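You operate a simulated robot arm through the tools that you are given. There is no shell and no other tool.

The job below is to be done with a simulated robot arm. You get a single attempt, and the scene is never put back.

JOB
Gauge the AUTUMN heel and push it into the cradle of its height.
Fine: heel on the gauge plate, teal lever down on it and up again.

It is judged by the outcome, as a careful person would: the job done as asked, and still so three seconds after it is handed in. It fails if anything else is knocked over, pushed out of place, dropped, spilled or broken.

ROBOT AND FRAMES
A 7-joint arm with a two-finger parallel gripper, fixed in place. Base frame: the origin is at the foot of the arm, x ahead of it, y to its left, z up; the work surface is at about z = 0.888. Lengths are in m, angles in rad, forces in N, time in s.
Its first joint turns from -2.897 to 2.897 rad. Payload 1.57 kg.
The TCP is the grasp point between the finger pads, 0.03 m short of the fingertips. In the tool frame z runs along the fingers and y along their closing line. The gripper opens to 0.11 m. The fingers are 0.024 m wide and 0.012 m thick; the gripper's body (0.048 by 0.112 m) begins 0.078 m behind the TCP.
Orientation is that of the tool frame in the base frame, as [roll, pitch, yaw] about the fixed x, y, z axes, in that order (R = Rz(yaw) Ry(pitch) Rx(roll)). With the fingers straight down and closing along the base's y, the tool's x points along the base's -x, its y along +y and its z along -z.

CONTROLS
- The arm moves only by the tool step_arm. Its argument "targets" is a list of rows, each an object of numbers (a shift or turn left out is 0, a gripper value left out holds the last): "wx", "wy", "wz": the turn, a rotation vector about the base's x, y, z in rad; "tx", "ty", "tz": the shift along the base's x, y, z in m; "hand": the gripper command, from -1 (shut) to 1 (fully open), values between in proportion. In form: [{"wx": .., "wy": .., "wz": .., "tx": .., "ty": .., "tz": .., "hand": ..}, ...]. A call has 1 to 20 rows; each row is the pose to reach, as a shift and turn from the pose commanded when the call began. A row lasts 0.2 s, in which the tool goes at most 0.05 m and 0.15 rad; a call with a longer step from one row to the next is refused whole, and so is a gripper value outside its range. Where a pose cannot be reached the arm comes as near as it can. A force on the tool above 90 N (or 10 N above the force at the start of the call, whichever is more), or a blocked arm, ends the call early, and 0.2 s more pass. The fingers move at their own pace (about 0.108 m/s each) and stop on an object; they squeeze with about 28 N. The grip force told is the motor's: it shows also when the fingers shut on nothing. Time passes only in rows, and 0.2 s behind the last, so rows that repeat a pose let the fingers close. It gives the time, the measured TCP pose, the force on the tool (base axes), the opening and the grip force at its end, in the units of the frame above (readings bear some noise), with the torque about the TCP (base axes, N m) and any sound that the robot's microphone picked up.
- Cameras (640 x 400 px; columns grow to the right, rows downward): "scene" is fixed at [0.0593, 0.5023, 1.466]; the picture's right is [-0.27, -0.96, 0.00], its down [-0.32, 0.09, -0.94] and it looks along [0.91, -0.26, -0.33] (base axes); focal length 285 px, centre (320, 200). "wrist" rides on the gripper at [0.07, 0.016, -0.141] in the tool frame; the picture's right is [-0.23, 0.97, 0.00], its down [-0.86, -0.20, -0.48] and it looks along [-0.47, -0.11, 0.88] (tool axes); focal length 222 px, centre (320, 200). There is no depth. A picture from a camera that has moved, and an enlarged one, comes with that camera's place and axes in the base frame and with its lens. The place of the scene camera against the robot may be out by one fixed shift of up to 0.012 m in any direction.
- capture(camera): a new picture of that camera. No time passes.
- raise_lower(by): slides the trunk up (or, below 0, down) by that many m; the arm rides with it, the base frame stays. It gives what a move gives, with no picture.
- zoom(camera, box): a new picture of the part [left, top, right, bottom] of that camera's present view, enlarged. No time passes.
- finish_job(): hands the job in; it is judged then, once.

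Nothing tells you positions but the pictures and the camera data. Unless the task says otherwise, let go and move clear before handing in.

The tools are called as a command line: name --argument value ..., lists and objects as JSON in quotes. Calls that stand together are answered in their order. step_arm: Moves the arm, as the interface text tells. Its arguments: {"type":"object","properties":{"targets":{"type":"array","items":{"type":"object","properties":{"wx":{"type":"number"},"wy":{"type":"number"},"wz":{"type":"number"},"tx":{"type":"number"},"ty":{"type":"number"},"tz":{"type":"number"},"hand":{"type":"number"}}}}},"required":["targets"]} The other tools are called the same way: raise_lower (by) slides the trunk up or down; capture (camera) takes a picture; zoom (camera, box) takes an enlarged picture of a part of a camera's view; finish_job () hands the job in.

At the start:

```text
time: 0.0
tool_pos: [0.6116, 0.3303, 1.4672]
ee_rot: [3.138, 0.0, -3.14]
wrist_force: [0.4, 0.8, 0.0]
wrist_torque: [-0.02, 0.01, 0.03]
grip_width: 0.1102
grip_force: 0.1
trunk travel left (down, up): [-0.525, 0.085]
```

scene: 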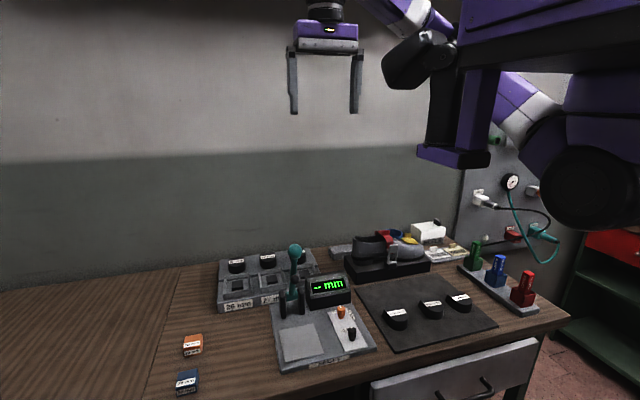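
wrist: 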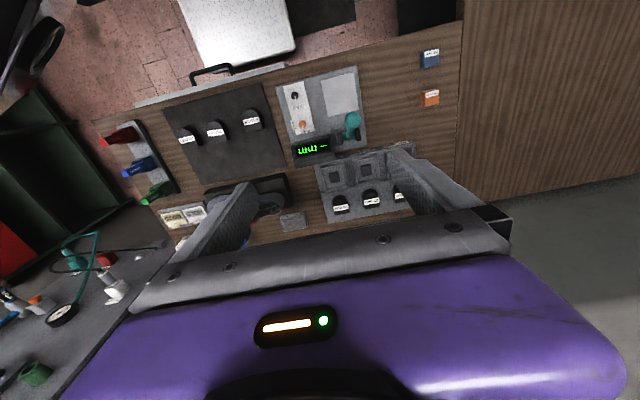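

I see a bench with a gauge (teal lever, green display), a rack of cradles behind, and three dark heels on a mat. I'll zoom in to read the labels before moving.

zoom --camera "scene" --box '[340, 260, 500, 360]'

zoom --camera "scene" --box '[205, 235, 365, 335]'

zoom --camera "scene" --box '[250, 280, 390, 380]'

zoom --camera "wrist" --box '[160, 60, 400, 210]'

zoom --camera "scene" --box '[330, 210, 490, 310]'

```text
4.00 times, centred on (420, 310) of scene
camera zoom: at [0.0593, 0.5023, 1.466], right [-0.27, -0.96, 0.0], down [-0.32, 0.09, -0.94], along [0.91, -0.26, -0.33], focal length 1142 px, centre (-80, -240)
```

zoom: 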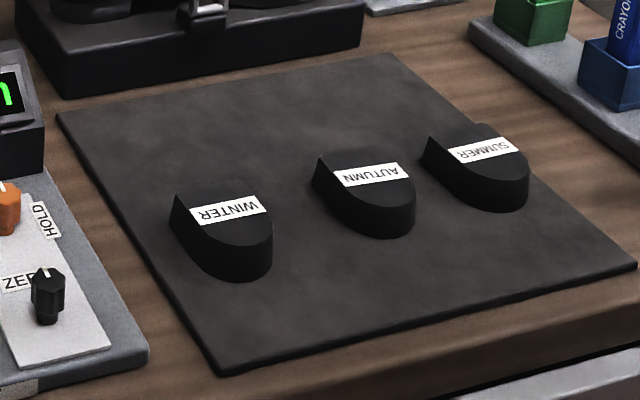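

```text
4.00 times, centred on (285, 285) of scene
camera zoom: at [0.0593, 0.5023, 1.466], right [-0.27, -0.96, 0.0], down [-0.32, 0.09, -0.94], along [0.91, -0.26, -0.33], focal length 1142 px, centre (460, -140)
```

zoom: 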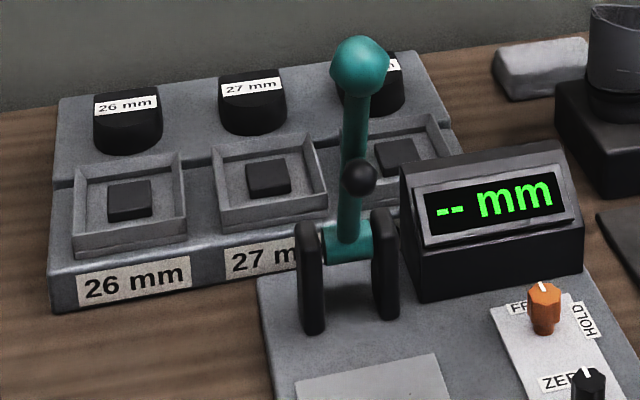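

```text
4.00 times, centred on (320, 330) of scene
camera zoom: at [0.0593, 0.5023, 1.466], right [-0.27, -0.96, 0.0], down [-0.32, 0.09, -0.94], along [0.91, -0.26, -0.33], focal length 1142 px, centre (320, -320)
```

zoom: 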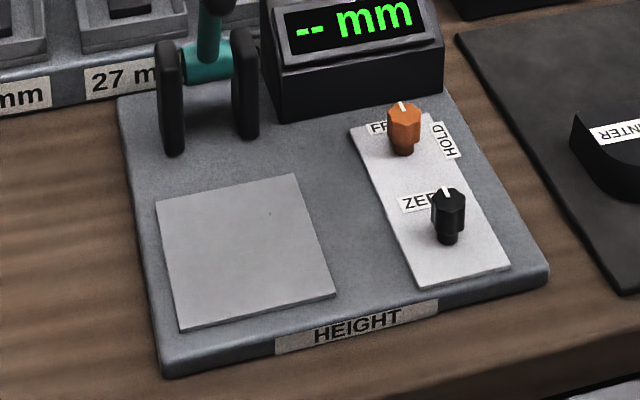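

```text
2.67 times, centred on (280, 135) of wrist
camera zoom: at [0.5417, 0.3454, 1.6091], right [0.23, 0.97, 0.0], down [0.86, -0.2, 0.48], along [0.47, -0.11, -0.88], focal length 592 px, centre (427, 373)
```

zoom: 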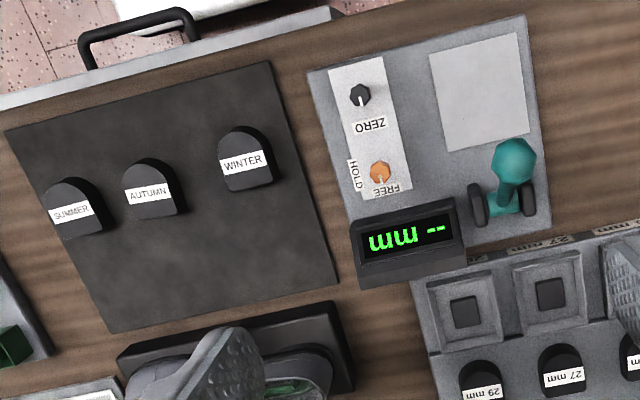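

```text
4.00 times, centred on (410, 260) of scene
camera zoom: at [0.0593, 0.5023, 1.466], right [-0.27, -0.96, 0.0], down [-0.32, 0.09, -0.94], along [0.91, -0.26, -0.33], focal length 1142 px, centre (-40, -40)
```

zoom: 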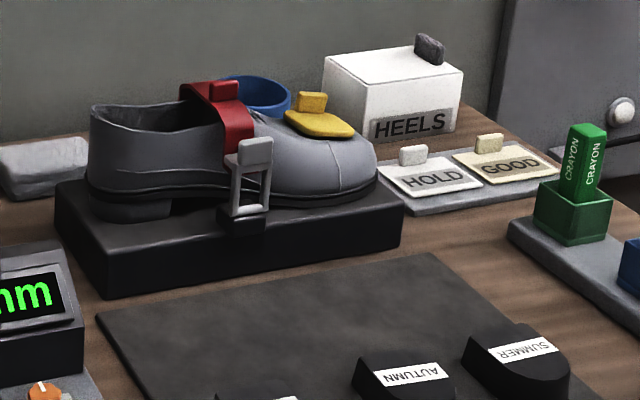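

The heels on the mat read WINTER, AUTUMN, SUMMER (AUTUMN in the middle, about x 0.61, y 0.00). The gauge plate is near (0.59, 0.40), with cradles behind it. I'll lower the trunk partway for a closer look.

raise_lower --by -0.25

capture --camera "wrist"

capture --camera "scene"

```text
time: 2.6
tool_pos: [0.6121, 0.3307, 1.2182]
ee_rot: [3.138, 0.001, -3.14]
wrist_force: [1.0, 0.2, 0.7]
wrist_torque: [0.02, 0.01, 0.0]
grip_width: 0.1096
grip_force: 0.0
trunk travel left (down, up): [-0.275, 0.335]
```

```text
taken
camera wrist: at [0.5417, 0.3454, 1.3592], right [0.23, 0.97, 0.0], down [0.86, -0.2, 0.48], along [0.47, -0.11, -0.88], focal length 222 px, centre (320, 200)
```

wrist: 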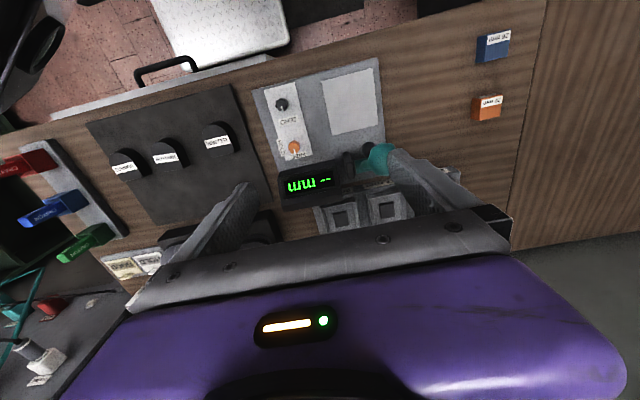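

```text
taken
```

scene: 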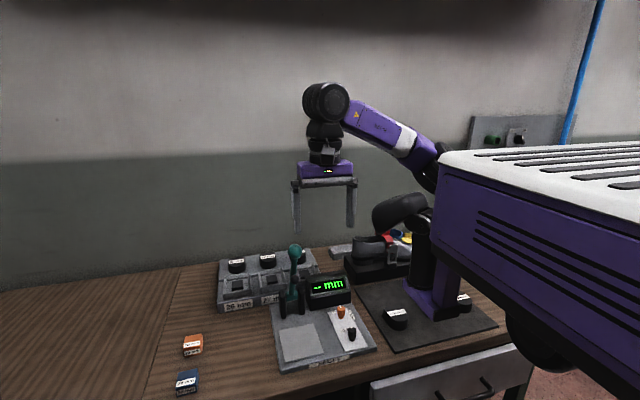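

The trunk is down and the arm holds at z 1.218; the lever's ball is around (0.63, 0.39, 1.14), below the fingertips. I'll move over to look closely at the cradles and the gauge.

step_arm --targets '[{"tz": 0.03}, {"tx": 0.01, "ty": 0.045, "tz": 0.03}, {"tx": 0.03, "ty": 0.09, "tz": 0.03}, {"tx": 0.06, "ty": 0.125, "tz": 0.03}, {"tx": 0.06, "ty": 0.125, "tz": 0.03}]'

capture --camera "wrist"

zoom --camera "wrist" --box '[200, 100, 440, 250]'

```text
time: 3.8
tool_pos: [0.6746, 0.4523, 1.2122]
ee_rot: [-3.138, -0.038, 3.138]
wrist_force: [-0.8, -1.0, 0.2]
wrist_torque: [-0.01, 0.0, -0.02]
grip_width: 0.11
grip_force: 0.1
out of reach, approached as far as the arm can: row 2, 3, 4, 5
trunk travel left (down, up): [-0.275, 0.335]
```

```text
taken
camera wrist: at [0.6114, 0.4693, 1.3569], right [0.23, 0.97, -0.01], down [0.87, -0.2, 0.45], along [0.43, -0.11, -0.89], focal length 222 px, centre (320, 200)
```

wrist: 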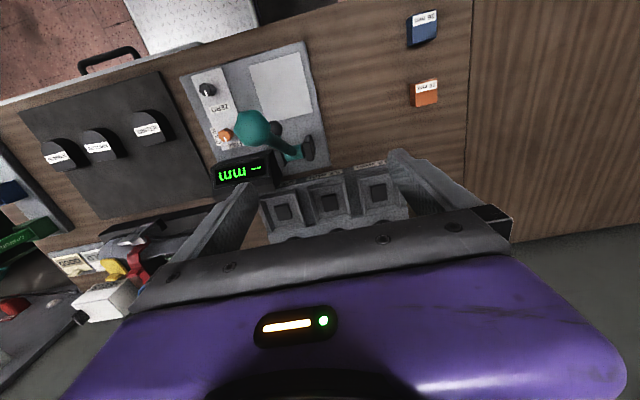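

```text
2.67 times, centred on (320, 175) of wrist
camera zoom: at [0.6114, 0.4693, 1.3569], right [0.23, 0.97, -0.01], down [0.87, -0.2, 0.45], along [0.43, -0.11, -0.89], focal length 592 px, centre (320, 267)
```

zoom: 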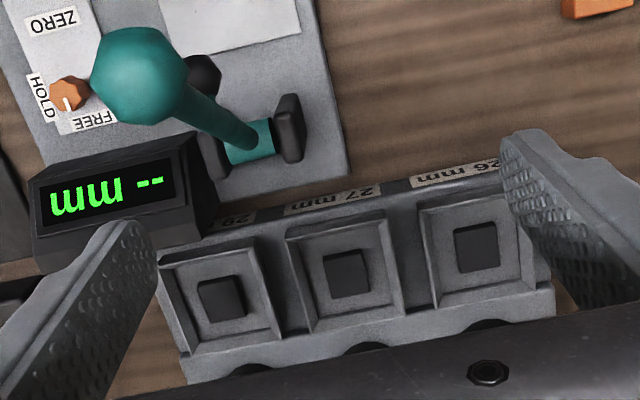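

I can now see all three cradles (29, 27, 26 from right to left in the scene) at about x 0.836, y 0.325 / 0.434 / 0.544. I'll enlarge the details of the cradles, lever and display.

zoom --camera "wrist" --box '[255, 150, 415, 250]'

zoom --camera "wrist" --box '[180, 70, 340, 170]'

zoom --camera "scene" --box '[215, 240, 315, 315]'

zoom --camera "wrist" --box '[40, 100, 200, 200]'

```text
4.00 times, centred on (335, 200) of wrist
camera zoom: at [0.6114, 0.4693, 1.3569], right [0.23, 0.97, -0.01], down [0.87, -0.2, 0.45], along [0.43, -0.11, -0.89], focal length 888 px, centre (260, 200)
```

zoom: 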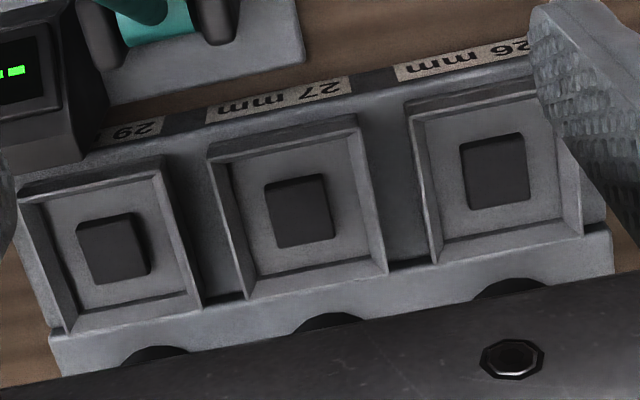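

```text
4.00 times, centred on (260, 120) of wrist
camera zoom: at [0.6114, 0.4693, 1.3569], right [0.23, 0.97, -0.01], down [0.87, -0.2, 0.45], along [0.43, -0.11, -0.89], focal length 888 px, centre (560, 520)
```

zoom: 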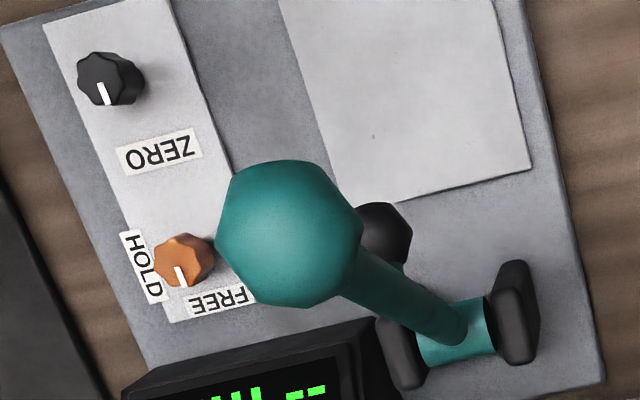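

```text
5.33 times, centred on (265, 278) of scene
camera zoom: at [0.0593, 0.5023, 1.466], right [-0.27, -0.96, 0.0], down [-0.32, 0.09, -0.94], along [0.91, -0.26, -0.33], focal length 1522 px, centre (613, -213)
```

zoom: 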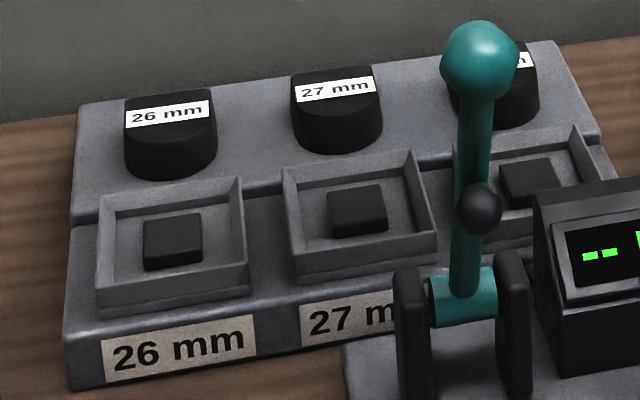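

```text
4.00 times, centred on (120, 150) of wrist
camera zoom: at [0.6114, 0.4693, 1.3569], right [0.23, 0.97, -0.01], down [0.87, -0.2, 0.45], along [0.43, -0.11, -0.89], focal length 888 px, centre (1120, 400)
```

zoom: 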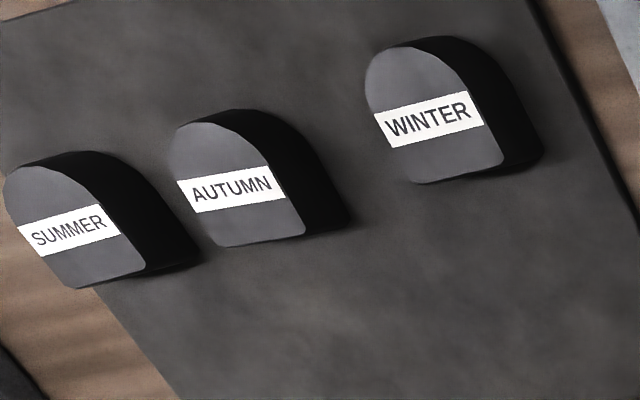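

The gauge's orange knob points to FREE and the lever pivots near (0.70, 0.40, 0.96), with its ball at (0.629, 0.397, 1.138). Next I'll go above the AUTUMN heel, staying high, to fix its pose.

step_arm --targets '[{"tx": -0.006, "ty": -0.045}, {"tx": -0.012, "ty": -0.09}, {"tx": -0.018, "ty": -0.135}, {"tx": -0.024, "ty": -0.18}, {"tx": -0.03, "ty": -0.225}, {"tx": -0.036, "ty": -0.27}, {"tx": -0.042, "ty": -0.315}, {"tx": -0.05, "ty": -0.36}, {"tx": -0.058, "ty": -0.405}, {"tx": -0.066, "ty": -0.447}, {"tx": -0.066, "ty": -0.447}]'

capture --camera "wrist"

capture --camera "scene"

```text
time: 6.2
tool_pos: [0.6021, 0.0073, 1.2302]
ee_rot: [3.134, -0.005, -3.124]
wrist_force: [0.0, -0.7, 0.0]
wrist_torque: [-0.01, 0.01, 0.0]
grip_width: 0.1097
grip_force: 0.1
trunk travel left (down, up): [-0.275, 0.335]
```

```text
taken
camera wrist: at [0.5334, 0.022, 1.3713], right [0.21, 0.98, 0.01], down [0.86, -0.19, 0.47], along [0.46, -0.09, -0.88], focal length 222 px, centre (320, 200)
```

wrist: 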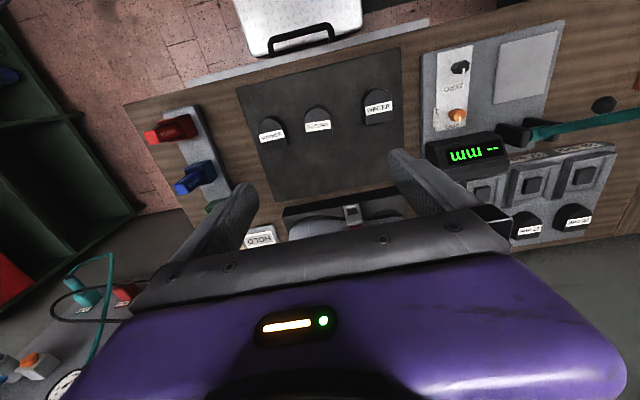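

```text
taken
```

scene: 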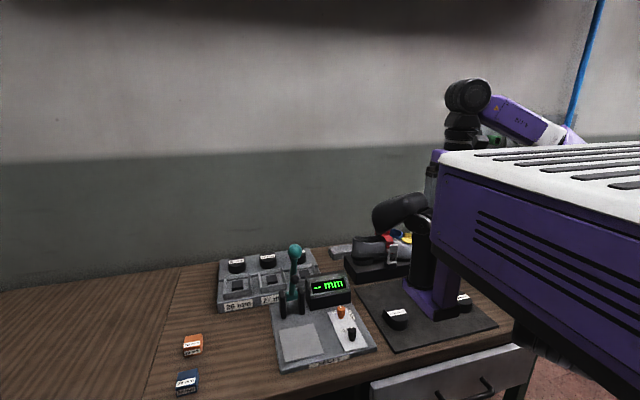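

The AUTUMN heel is just in front of the gripper, at about row 120 of the wrist view. I'll enlarge it to fix its position and angle.

zoom --camera "wrist" --box '[240, 70, 400, 170]'

zoom --camera "wrist" --box '[285, 95, 349, 135]'

```text
4.00 times, centred on (320, 120) of wrist
camera zoom: at [0.5334, 0.022, 1.3713], right [0.21, 0.98, 0.01], down [0.86, -0.19, 0.47], along [0.46, -0.09, -0.88], focal length 888 px, centre (320, 520)
```

zoom: 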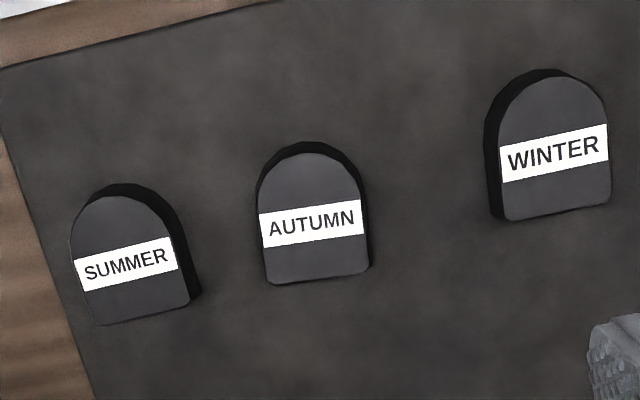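

```text
10.00 times, centred on (317, 115) of wrist
camera zoom: at [0.5334, 0.022, 1.3713], right [0.21, 0.98, 0.01], down [0.86, -0.19, 0.47], along [0.46, -0.09, -0.88], focal length 2221 px, centre (350, 1050)
```

zoom: 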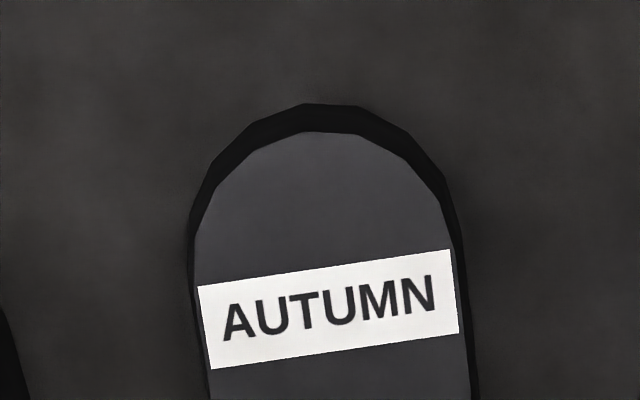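

AUTUMN is centred about (0.607, 0.004), roughly 52 mm wide and turned about -4°. SUMMER sits close by on the -y side, so I'll narrow the opening to about 80 mm. Then I'll turn to match, come down partway and check.

step_arm --targets '[{"tx": 0.005, "ty": -0.002, "tz": -0.03, "wz": -0.04, "hand": 0.45}, {"tx": 0.01, "ty": -0.003, "tz": -0.07, "wz": -0.08}, {"tx": 0.01, "ty": -0.003, "tz": -0.11, "wz": -0.08}, {"tx": 0.01, "ty": -0.003, "tz": -0.15, "wz": -0.08}, {"tx": 0.01, "ty": -0.003, "tz": -0.18, "wz": -0.08}, {"tx": 0.01, "ty": -0.003, "tz": -0.18, "wz": -0.08}]'

capture --camera "wrist"

```text
time: 7.6
tool_pos: [0.6129, 0.0034, 1.0515]
ee_rot: [3.138, 0.0, 3.063]
wrist_force: [-0.3, -0.3, 0.4]
wrist_torque: [0.02, 0.02, 0.01]
grip_width: 0.0798
grip_force: 0.1
trunk travel left (down, up): [-0.275, 0.335]
```

```text
taken
camera wrist: at [0.545, 0.0248, 1.1918], right [0.3, 0.95, 0.0], down [0.84, -0.27, 0.48], along [0.46, -0.14, -0.88], focal length 222 px, centre (320, 200)
```

wrist: 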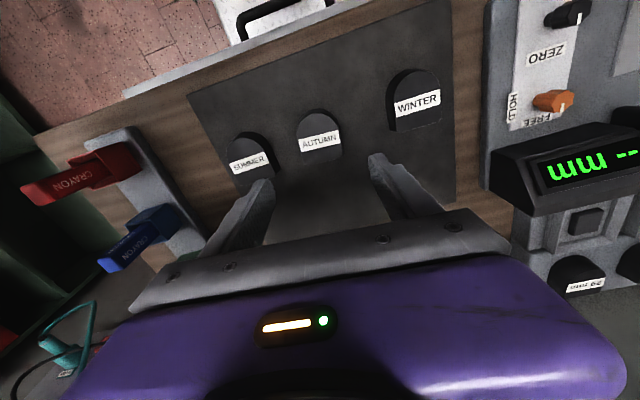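

The tool is above AUTUMN and lined up in angle. I'll enlarge to check centring before going down.

zoom --camera "wrist" --box '[220, 80, 460, 230]'

```text
2.67 times, centred on (340, 155) of wrist
camera zoom: at [0.545, 0.0248, 1.1918], right [0.3, 0.95, 0.0], down [0.84, -0.27, 0.48], along [0.46, -0.14, -0.88], focal length 592 px, centre (267, 320)
```

zoom: 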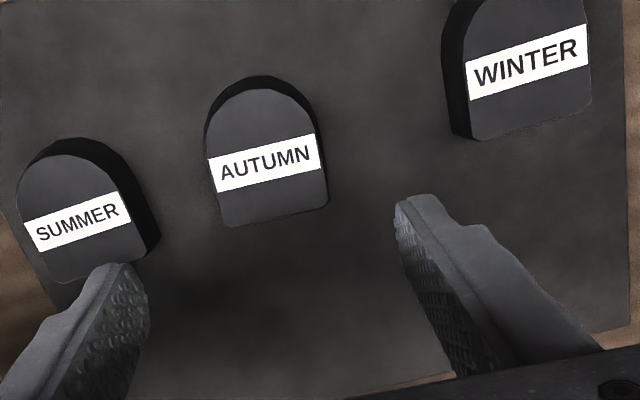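

AUTUMN is centred between the fingers and SUMMER is about 16 mm clear of the outer finger. I'll go down so the tips are about 10 mm above the mat and close on it.

step_arm --targets '[{"tz": -0.04}, {"tz": -0.08}, {"tz": -0.11}, {"tz": -0.12}, {"tz": -0.12}]'

capture --camera "wrist"

```text
time: 8.8
tool_pos: [0.6101, -0.0009, 0.9385]
ee_rot: [-3.127, 0.019, 3.06]
wrist_force: [-0.3, -0.6, -0.7]
wrist_torque: [0.03, -0.02, 0.02]
grip_width: 0.0797
grip_force: 0.1
trunk travel left (down, up): [-0.275, 0.335]
```

```text
taken
camera wrist: at [0.5411, 0.0232, 1.0794], right [0.31, 0.95, -0.01], down [0.83, -0.26, 0.5], along [0.47, -0.16, -0.87], focal length 222 px, centre (320, 200)
```

wrist: 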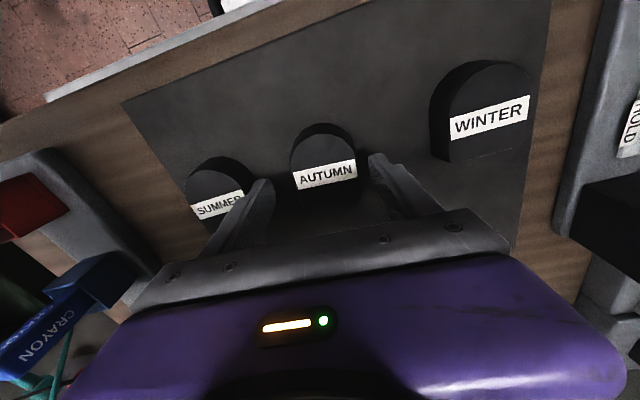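

The tool is at z 0.9385, slightly short of the command. I'll hold for a moment to see whether it settles.

step_arm --targets '[{"tz": 0.0}, {"tz": 0.0}, {"tz": 0.0}]'

zoom --camera "wrist" --box '[220, 100, 460, 250]'

```text
time: 9.6
tool_pos: [0.6104, -0.0001, 0.9388]
ee_rot: [-3.127, 0.015, 3.063]
wrist_force: [-0.5, 0.2, 0.1]
wrist_torque: [-0.01, -0.02, -0.02]
grip_width: 0.0797
grip_force: 0.0
trunk travel left (down, up): [-0.275, 0.335]
```

```text
2.67 times, centred on (340, 175) of wrist
camera zoom: at [0.5416, 0.0242, 1.0777], right [0.3, 0.95, -0.01], down [0.83, -0.26, 0.5], along [0.47, -0.16, -0.87], focal length 592 px, centre (267, 267)
```

zoom: 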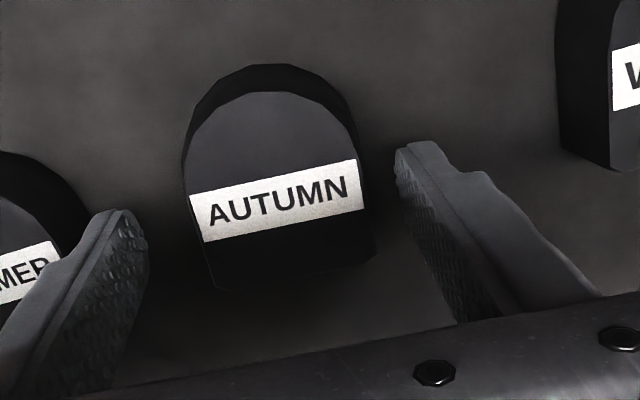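

The arm stops a few mm short at this trunk height with a slight tilt, so it is near a joint limit. I'll raise the arm, lower the trunk 0.10 m instead, and come down again.

step_arm --targets '[{"tz": 0.04}, {"tz": 0.08}, {"tz": 0.12}, {"tz": 0.14}, {"tz": 0.14}]'

raise_lower --by -0.1

capture --camera "scene"

zoom --camera "wrist" --box '[220, 80, 460, 230]'

```text
time: 10.8
tool_pos: [0.6143, 0.0025, 1.0708]
ee_rot: [3.137, -0.003, 3.065]
wrist_force: [-0.5, 0.0, 0.0]
wrist_torque: [-0.01, -0.01, -0.01]
grip_width: 0.0796
grip_force: 0.0
trunk travel left (down, up): [-0.275, 0.335]
```

```text
time: 12.1
tool_pos: [0.6122, 0.0023, 0.9739]
ee_rot: [3.139, 0.001, 3.063]
wrist_force: [-0.1, -0.6, -0.2]
wrist_torque: [0.02, 0.01, 0.02]
grip_width: 0.0798
grip_force: 0.0
trunk travel left (down, up): [-0.175, 0.435]
```

```text
taken
```

scene: 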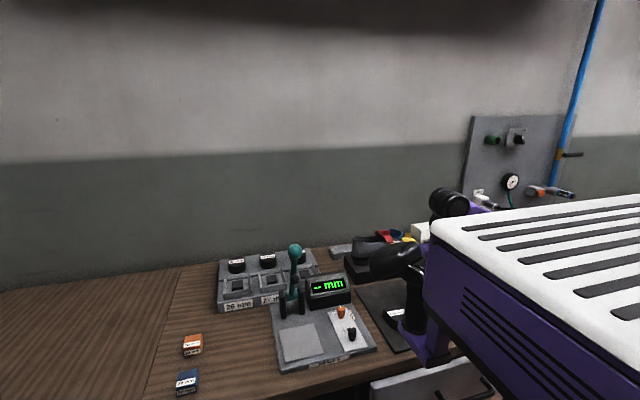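

```text
2.67 times, centred on (340, 155) of wrist
camera zoom: at [0.544, 0.0239, 1.1149], right [0.3, 0.95, 0.0], down [0.84, -0.27, 0.48], along [0.46, -0.14, -0.88], focal length 592 px, centre (267, 320)
```

zoom: 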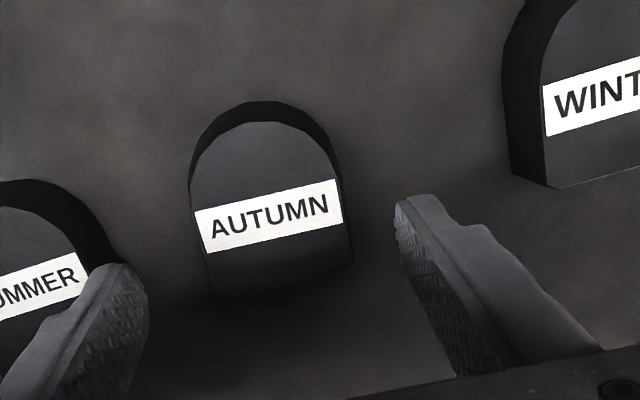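

With the lower trunk the tool holds straight at (0.612, 0.002, 0.974) and straddles AUTUMN. I'll go down 42 mm and check before gripping.

step_arm --targets '[{"tz": -0.02}, {"tz": -0.035}, {"tz": -0.042}, {"tz": -0.042}]'

zoom --camera "wrist" --box '[220, 100, 460, 250]'

```text
time: 13.1
tool_pos: [0.6091, -0.0, 0.9446]
ee_rot: [-3.118, 0.03, 3.059]
wrist_force: [-0.4, -0.3, -1.1]
wrist_torque: [0.02, -0.03, -0.02]
grip_width: 0.0799
grip_force: 0.0
trunk travel left (down, up): [-0.175, 0.435]
```

```text
2.67 times, centred on (340, 175) of wrist
camera zoom: at [0.5378, 0.0255, 1.0831], right [0.31, 0.95, -0.02], down [0.82, -0.26, 0.51], along [0.48, -0.17, -0.86], focal length 592 px, centre (267, 267)
```

zoom: 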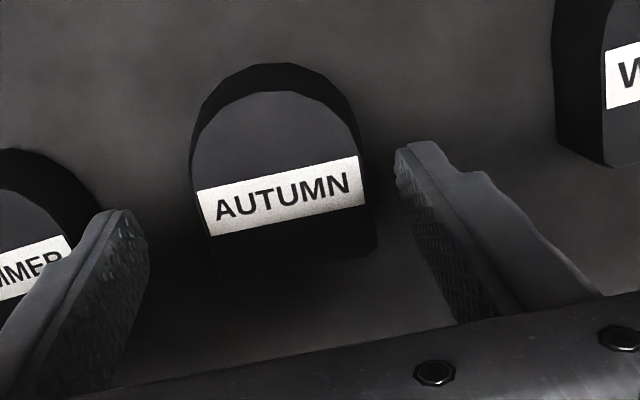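

The tool stopped at z 0.945 with a slight tilt again, and lowering the trunk made it worse, so the trunk should be higher instead. I'll back up, raise the trunk 0.2 m and try again.

step_arm --targets '[{"tz": 0.03}, {"tz": 0.06}, {"tz": 0.06}]'

raise_lower --by 0.2

capture --camera "scene"

capture --camera "wrist"

```text
time: 13.9
tool_pos: [0.613, 0.0029, 0.9876]
ee_rot: [3.137, -0.004, 3.066]
wrist_force: [-0.5, -0.4, 0.4]
wrist_torque: [0.01, 0.01, 0.03]
grip_width: 0.08
grip_force: 0.1
trunk travel left (down, up): [-0.175, 0.435]
```

```text
time: 16.1
tool_pos: [0.612, 0.0025, 1.1901]
ee_rot: [3.138, -0.002, 3.062]
wrist_force: [-0.5, 0.3, -0.4]
wrist_torque: [0.02, 0.0, 0.02]
grip_width: 0.0799
grip_force: 0.0
trunk travel left (down, up): [-0.375, 0.235]
```

```text
taken
```

scene: 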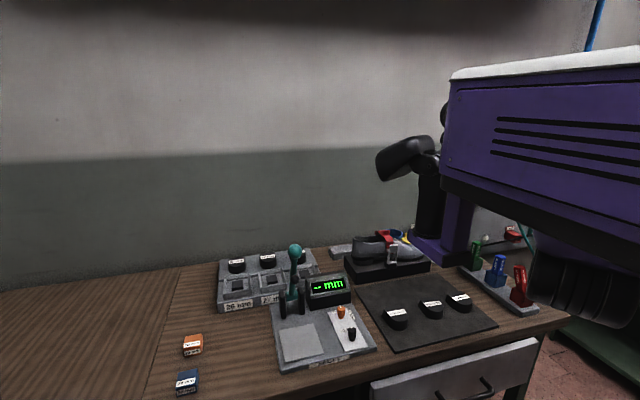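

```text
taken
camera wrist: at [0.5447, 0.0241, 1.3309], right [0.3, 0.95, 0.0], down [0.84, -0.27, 0.48], along [0.46, -0.14, -0.88], focal length 222 px, centre (320, 200)
```

wrist: 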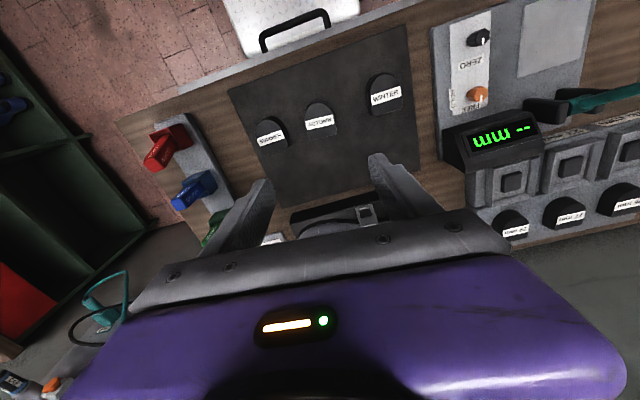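

Everything still stands as before. With the trunk higher I'll go down in stages over AUTUMN again.

step_arm --targets '[{"tz": -0.045}, {"tz": -0.09}, {"tz": -0.135}, {"tz": -0.18}, {"tz": -0.21}, {"tz": -0.21}]'

step_arm --targets '[{"tz": -0.02}, {"tz": -0.04}, {"tz": -0.048}, {"tz": -0.048}]'

zoom --camera "wrist" --box '[220, 100, 460, 250]'

```text
time: 17.5
tool_pos: [0.6119, 0.0028, 0.9798]
ee_rot: [3.137, 0.001, 3.065]
wrist_force: [-0.4, 1.0, 0.3]
wrist_torque: [0.0, -0.02, 0.0]
grip_width: 0.0796
grip_force: 0.1
trunk travel left (down, up): [-0.375, 0.235]
```

```text
time: 18.5
tool_pos: [0.6135, 0.0032, 0.9316]
ee_rot: [3.138, -0.001, 3.062]
wrist_force: [0.6, 0.3, 0.4]
wrist_torque: [0.01, 0.0, 0.01]
grip_width: 0.0799
grip_force: 0.1
trunk travel left (down, up): [-0.375, 0.235]
```

```text
2.67 times, centred on (340, 175) of wrist
camera zoom: at [0.545, 0.0239, 1.073], right [0.3, 0.95, 0.0], down [0.84, -0.27, 0.48], along [0.46, -0.14, -0.88], focal length 592 px, centre (267, 267)
```

zoom: 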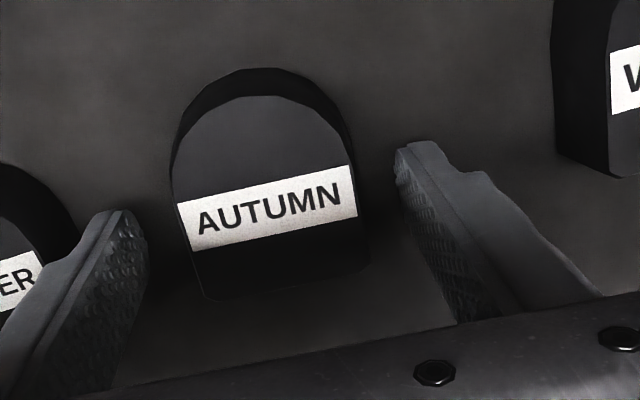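

Now the tool is exact at z 0.9316 and straight, straddling AUTUMN evenly. I'll close the gripper.

step_arm --targets '[{"hand": 0.1}, {"hand": -0.2}, {"hand": -1}, {"hand": -1}, {"hand": -1}]'

zoom --camera "wrist" --box '[220, 100, 460, 250]'

```text
time: 19.7
tool_pos: [0.6127, 0.0022, 0.9322]
ee_rot: [3.138, 0.0, 3.063]
wrist_force: [0.9, -0.9, 0.0]
wrist_torque: [0.08, -0.02, 0.01]
grip_width: 0.054
grip_force: 28.1
trunk travel left (down, up): [-0.375, 0.235]
```

```text
2.67 times, centred on (340, 175) of wrist
camera zoom: at [0.545, 0.0239, 1.0731], right [0.3, 0.95, 0.0], down [0.84, -0.27, 0.48], along [0.46, -0.14, -0.88], focal length 592 px, centre (267, 267)
```

zoom: 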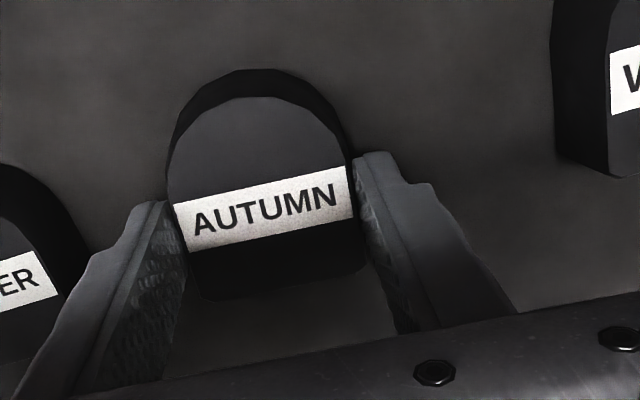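

AUTUMN is held (54 mm, 28 N). I'll lift it straight up 12 cm, square it to the base axes, and look at it.

step_arm --targets '[{"tz": 0.015, "hand": -1}, {"tz": 0.04}, {"tz": 0.08}, {"tz": 0.12}, {"tz": 0.12, "wz": 0.078}, {"tz": 0.12, "wz": 0.078}]'

capture --camera "wrist"

capture --camera "scene"

```text
time: 21.1
tool_pos: [0.612, 0.0051, 1.0505]
ee_rot: [3.138, -0.001, -3.14]
wrist_force: [0.6, -0.4, -2.1]
wrist_torque: [0.02, 0.0, 0.03]
grip_width: 0.0542
grip_force: 27.4
trunk travel left (down, up): [-0.375, 0.235]
```

```text
taken
camera wrist: at [0.5432, 0.0189, 1.1931], right [0.23, 0.97, 0.0], down [0.86, -0.2, 0.48], along [0.47, -0.11, -0.88], focal length 222 px, centre (320, 200)
```

wrist: 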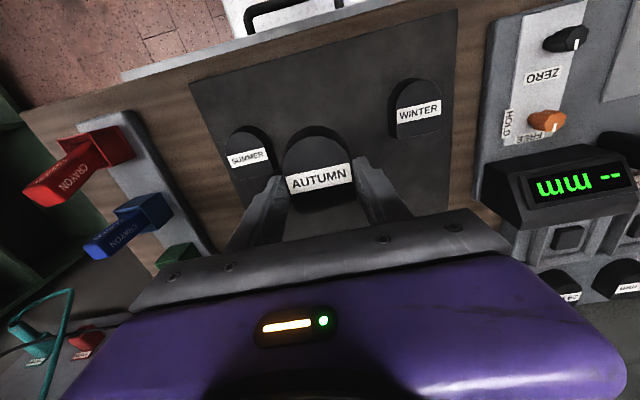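

```text
taken
```

scene: 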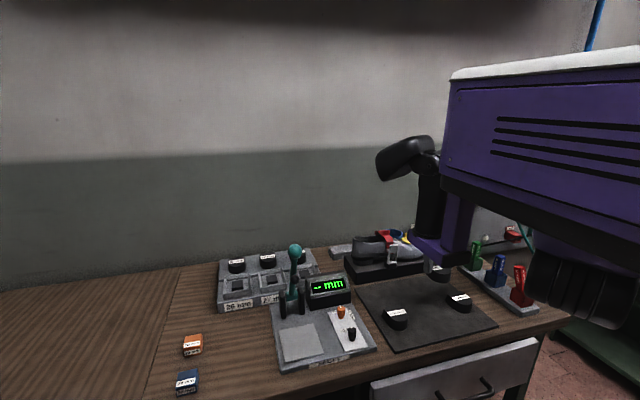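

AUTUMN is lifted and held firmly. The lever leans over the back half of the plate, so I'll approach the plate from the front. I'm moving to x 0.55, y 0.396 at this height.

step_arm --targets '[{"ty": 0.045, "tx": -0.003}, {"ty": 0.09, "tx": -0.008}, {"ty": 0.135, "tx": -0.015}, {"ty": 0.18, "tx": -0.025}, {"ty": 0.225, "tx": -0.035}, {"ty": 0.27, "tx": -0.045}, {"ty": 0.315, "tx": -0.055}, {"ty": 0.355, "tx": -0.062}, {"ty": 0.391, "tx": -0.062}, {"ty": 0.391, "tx": -0.062}]'

capture --camera "scene"

capture --camera "wrist"

```text
time: 23.3
tool_pos: [0.5502, 0.3946, 1.053]
ee_rot: [3.138, 0.0, -3.141]
wrist_force: [-0.7, 0.6, -1.3]
wrist_torque: [0.0, -0.02, 0.01]
grip_width: 0.0537
grip_force: 28.2
trunk travel left (down, up): [-0.375, 0.235]
```

```text
taken
```

scene: 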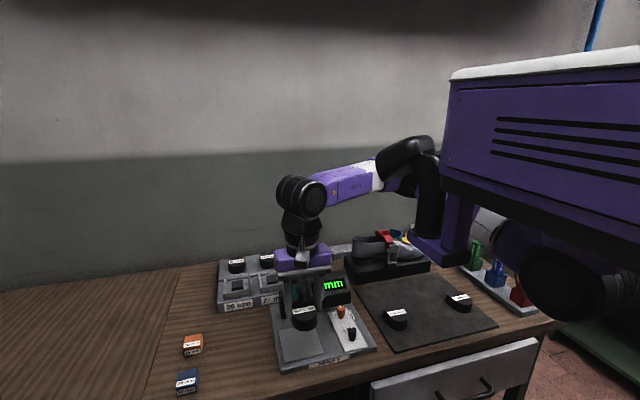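

```text
taken
camera wrist: at [0.4809, 0.4098, 1.1934], right [0.23, 0.97, 0.0], down [0.86, -0.2, 0.48], along [0.47, -0.11, -0.88], focal length 222 px, centre (320, 200)
```

wrist: 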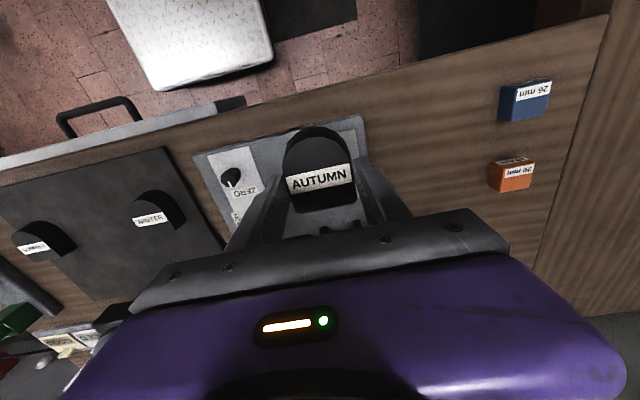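

The heel hangs over the front of the plate, clear of the lever. I'll check the clearance to the lever and read the two small blocks.

zoom --camera "wrist" --box '[470, 60, 566, 210]'

zoom --camera "scene" --box '[240, 160, 400, 260]'

zoom --camera "scene" --box '[240, 235, 400, 375]'

zoom --camera "scene" --box '[165, 325, 225, 398]'

```text
2.67 times, centred on (518, 135) of wrist
camera zoom: at [0.4809, 0.4098, 1.1934], right [0.23, 0.97, 0.0], down [0.86, -0.2, 0.48], along [0.47, -0.11, -0.88], focal length 592 px, centre (-208, 373)
```

zoom: 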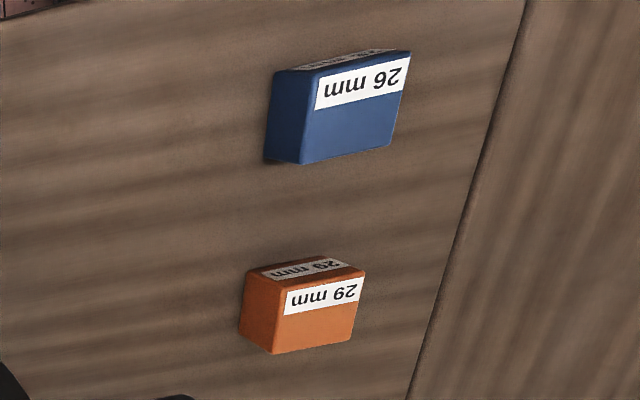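

```text
4.00 times, centred on (320, 210) of scene
camera zoom: at [0.0593, 0.5023, 1.466], right [-0.27, -0.96, 0.0], down [-0.32, 0.09, -0.94], along [0.91, -0.26, -0.33], focal length 1142 px, centre (320, 160)
```

zoom: 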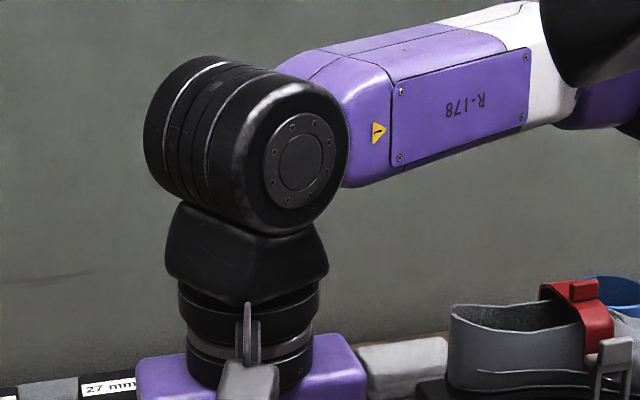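

```text
2.86 times, centred on (320, 305) of scene
camera zoom: at [0.0593, 0.5023, 1.466], right [-0.27, -0.96, 0.0], down [-0.32, 0.09, -0.94], along [0.91, -0.26, -0.33], focal length 816 px, centre (320, -100)
```

zoom: 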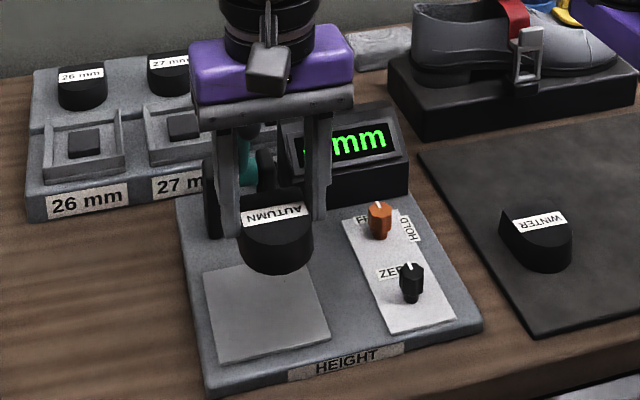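

```text
5.48 times, centred on (195, 362) of scene
camera zoom: at [0.0593, 0.5023, 1.466], right [-0.27, -0.96, 0.0], down [-0.32, 0.09, -0.94], along [0.91, -0.26, -0.33], focal length 1564 px, centre (1005, -685)
```

zoom: 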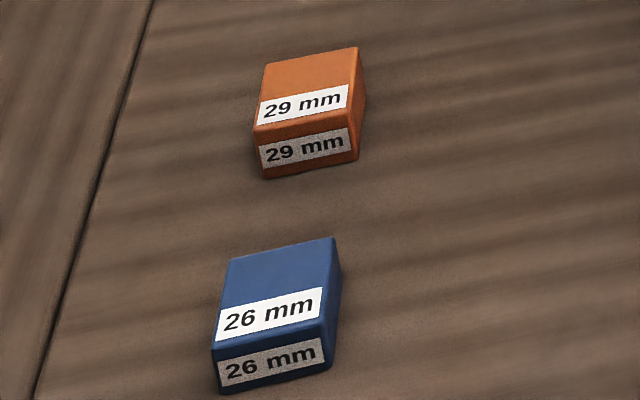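

There isn't room to set the heel on the plate upright: the wrist would meet the lever's ball. I'll set AUTUMN down on the free wood left of the gauge, around (0.655, 0.545), and re-grip it with the hand leaning back. That clears the lever and also helps reach the cradles.

step_arm --targets '[{"ty": 0.045}, {"ty": 0.09}, {"ty": 0.13, "tx": 0.02}, {"ty": 0.15, "tx": 0.06}, {"ty": 0.15, "tx": 0.105}, {"ty": 0.15, "tx": 0.105}]'

capture --camera "wrist"

capture --camera "scene"

```text
time: 24.7
tool_pos: [0.6555, 0.5449, 1.0504]
ee_rot: [3.138, -0.001, -3.141]
wrist_force: [-1.1, -0.6, -0.8]
wrist_torque: [0.01, -0.03, 0.0]
grip_width: 0.0543
grip_force: 28.0
trunk travel left (down, up): [-0.375, 0.235]
```

```text
taken
camera wrist: at [0.5862, 0.5605, 1.1922], right [0.23, 0.97, 0.0], down [0.86, -0.2, 0.48], along [0.47, -0.11, -0.88], focal length 222 px, centre (320, 200)
```

wrist: 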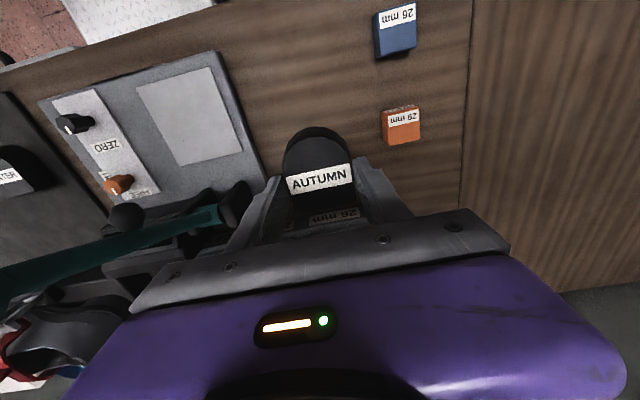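

```text
taken
```

scene: 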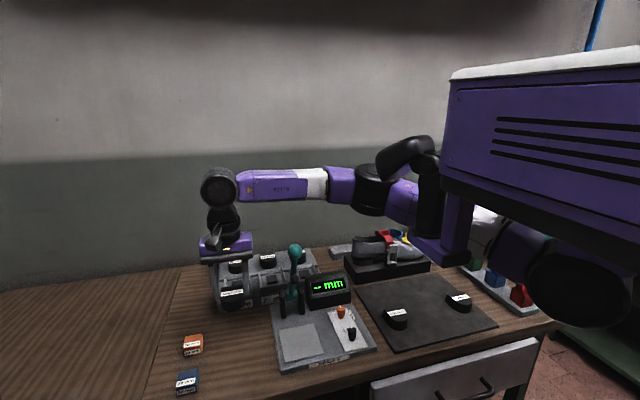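

The wood spot is clear (orange block at y about 0.645, gauge edge at 0.461). I'll lower the heel to just above the wood.

step_arm --targets '[{"tz": -0.04}, {"tz": -0.08}, {"tz": -0.105}, {"tz": -0.115}, {"tz": -0.115}]'

step_arm --targets '[{"tz": -0.002}, {"tz": -0.004}, {"tz": -0.004}]'

```text
time: 25.9
tool_pos: [0.6552, 0.5455, 0.9362]
ee_rot: [3.138, 0.002, -3.141]
wrist_force: [0.1, -0.4, 0.1]
wrist_torque: [-0.02, -0.01, -0.03]
grip_width: 0.054
grip_force: 27.6
trunk travel left (down, up): [-0.375, 0.235]
```

```text
time: 26.7
tool_pos: [0.6551, 0.5439, 0.9326]
ee_rot: [3.138, -0.002, -3.141]
wrist_force: [0.1, 1.0, -1.8]
wrist_torque: [0.0, -0.01, -0.03]
grip_width: 0.0542
grip_force: 27.4
trunk travel left (down, up): [-0.375, 0.235]
```

No contact yet at z 0.9326. I'll lower a little more in small steps.

step_arm --targets '[{"tz": -0.002}, {"tz": -0.002}]'

step_arm --targets '[{"tz": -0.0015}, {"tz": -0.0015}]'

```text
time: 27.3
tool_pos: [0.6558, 0.5446, 0.93]
ee_rot: [3.138, 0.0, -3.141]
wrist_force: [-0.5, 0.2, -0.5]
wrist_torque: [-0.01, -0.01, -0.02]
grip_width: 0.0538
grip_force: 28.1
trunk travel left (down, up): [-0.375, 0.235]
```

```text
time: 27.9
tool_pos: [0.656, 0.5439, 0.9281]
ee_rot: [3.14, 0.001, -3.141]
wrist_force: [-0.2, 0.2, -0.9]
wrist_torque: [0.0, 0.01, 0.0]
grip_width: 0.054
grip_force: 28.0
trunk travel left (down, up): [-0.375, 0.235]
```

Still no clear contact at 0.928; a bit lower.

step_arm --targets '[{"tz": -0.0015}, {"tz": -0.0015}]'

step_arm --targets '[{"tz": -0.0015}, {"tz": -0.0015}]'

zoom --camera "scene" --box '[180, 230, 300, 320]'

```text
time: 28.5
tool_pos: [0.6548, 0.5446, 0.9268]
ee_rot: [3.137, 0.001, 3.141]
wrist_force: [0.2, 0.0, -0.9]
wrist_torque: [0.02, 0.01, -0.01]
grip_width: 0.054
grip_force: 28.2
trunk travel left (down, up): [-0.375, 0.235]
```

```text
time: 29.1
tool_pos: [0.6555, 0.5437, 0.9263]
ee_rot: [3.138, -0.002, 3.141]
wrist_force: [-0.4, 0.1, -0.7]
wrist_torque: [0.02, 0.02, 0.03]
grip_width: 0.0539
grip_force: 28.4
trunk travel left (down, up): [-0.375, 0.235]
```

```text
4.44 times, centred on (240, 275) of scene
camera zoom: at [0.0593, 0.5023, 1.466], right [-0.27, -0.96, 0.0], down [-0.32, 0.09, -0.94], along [0.91, -0.26, -0.33], focal length 1268 px, centre (676, -133)
```

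zoom: 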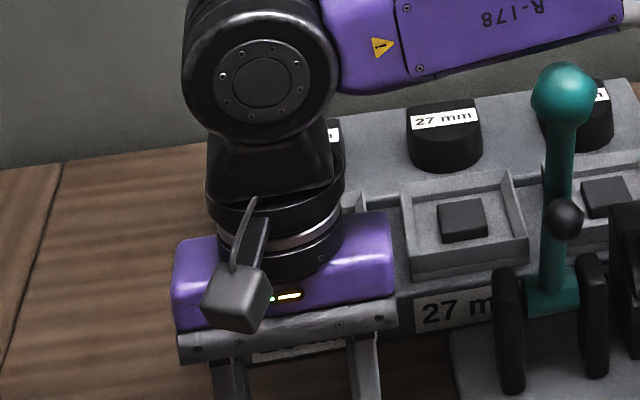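

No contact shows yet at 0.9263. I'll take another small step and watch the force.

step_arm --targets '[{"tz": -0.002}, {"tz": -0.002}]'

zoom --camera "scene" --box '[200, 280, 300, 340]'

zoom --camera "wrist" --box '[220, 100, 460, 250]'

```text
time: 29.7
tool_pos: [0.655, 0.5437, 0.9239]
ee_rot: [3.139, -0.001, 3.142]
wrist_force: [0.0, -0.4, -2.1]
wrist_torque: [0.0, 0.02, -0.02]
grip_width: 0.054
grip_force: 27.9
trunk travel left (down, up): [-0.375, 0.235]
```

```text
6.40 times, centred on (250, 310) of scene
camera zoom: at [0.0593, 0.5023, 1.466], right [-0.27, -0.96, 0.0], down [-0.32, 0.09, -0.94], along [0.91, -0.26, -0.33], focal length 1827 px, centre (768, -504)
```

zoom: 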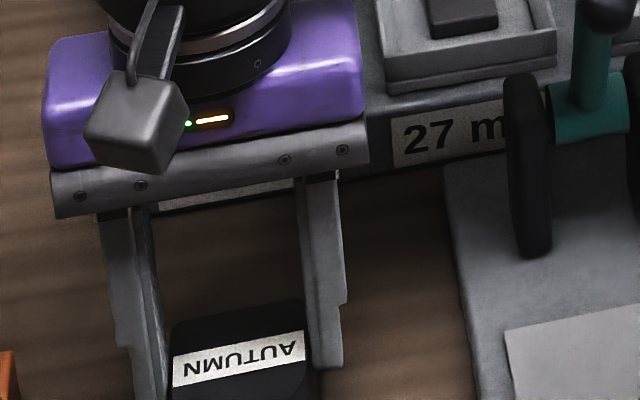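

```text
2.67 times, centred on (340, 175) of wrist
camera zoom: at [0.5861, 0.5601, 1.0656], right [0.23, 0.97, 0.0], down [0.86, -0.2, 0.48], along [0.47, -0.11, -0.88], focal length 592 px, centre (267, 267)
```

zoom: 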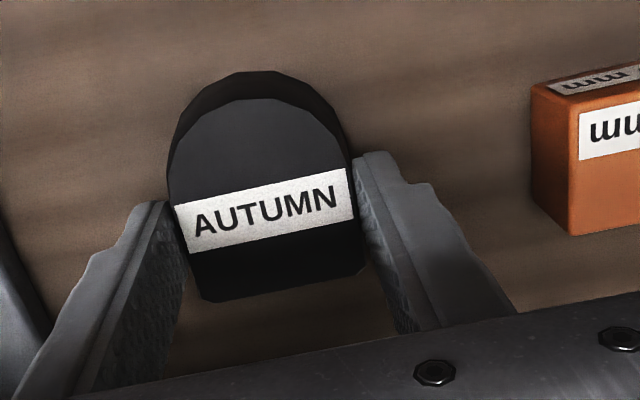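

The force is unchanged, so I'll look at the gap beneath the heel directly.

zoom --camera "scene" --box '[205, 310, 275, 355]'

zoom --camera "scene" --box '[350, 280, 450, 350]'

```text
8.89 times, centred on (240, 332) of scene
camera zoom: at [0.0593, 0.5023, 1.466], right [-0.27, -0.96, 0.0], down [-0.32, 0.09, -0.94], along [0.91, -0.26, -0.33], focal length 2537 px, centre (1031, -978)
```

zoom: 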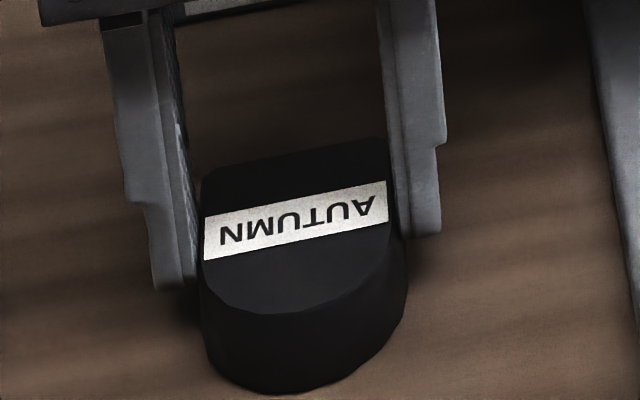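

```text
5.71 times, centred on (400, 315) of scene
camera zoom: at [0.0593, 0.5023, 1.466], right [-0.27, -0.96, 0.0], down [-0.32, 0.09, -0.94], along [0.91, -0.26, -0.33], focal length 1631 px, centre (-137, -457)
```

zoom: 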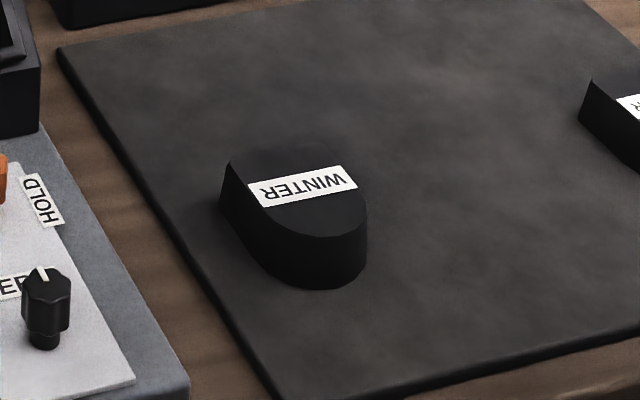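

I can't see a clear gap, and the force still shows only the heel's weight. I'll keep lowering in 1 mm steps until the force changes.

step_arm --targets '[{"tz": -0.001}, {"tz": -0.001}]'

step_arm --targets '[{"tz": -0.001}, {"tz": -0.001}]'

```text
time: 30.3
tool_pos: [0.6548, 0.5444, 0.922]
ee_rot: [3.137, 0.0, -3.14]
wrist_force: [0.1, -1.3, 5.9]
wrist_torque: [0.12, -0.02, 0.03]
grip_width: 0.0543
grip_force: 28.5
trunk travel left (down, up): [-0.375, 0.235]
```

```text
time: 30.9
tool_pos: [0.6541, 0.5443, 0.9235]
ee_rot: [3.137, 0.0, -3.141]
wrist_force: [1.0, -1.4, 18.6]
wrist_torque: [-0.12, 0.09, 0.03]
grip_width: 0.054
grip_force: 28.0
trunk travel left (down, up): [-0.375, 0.235]
```

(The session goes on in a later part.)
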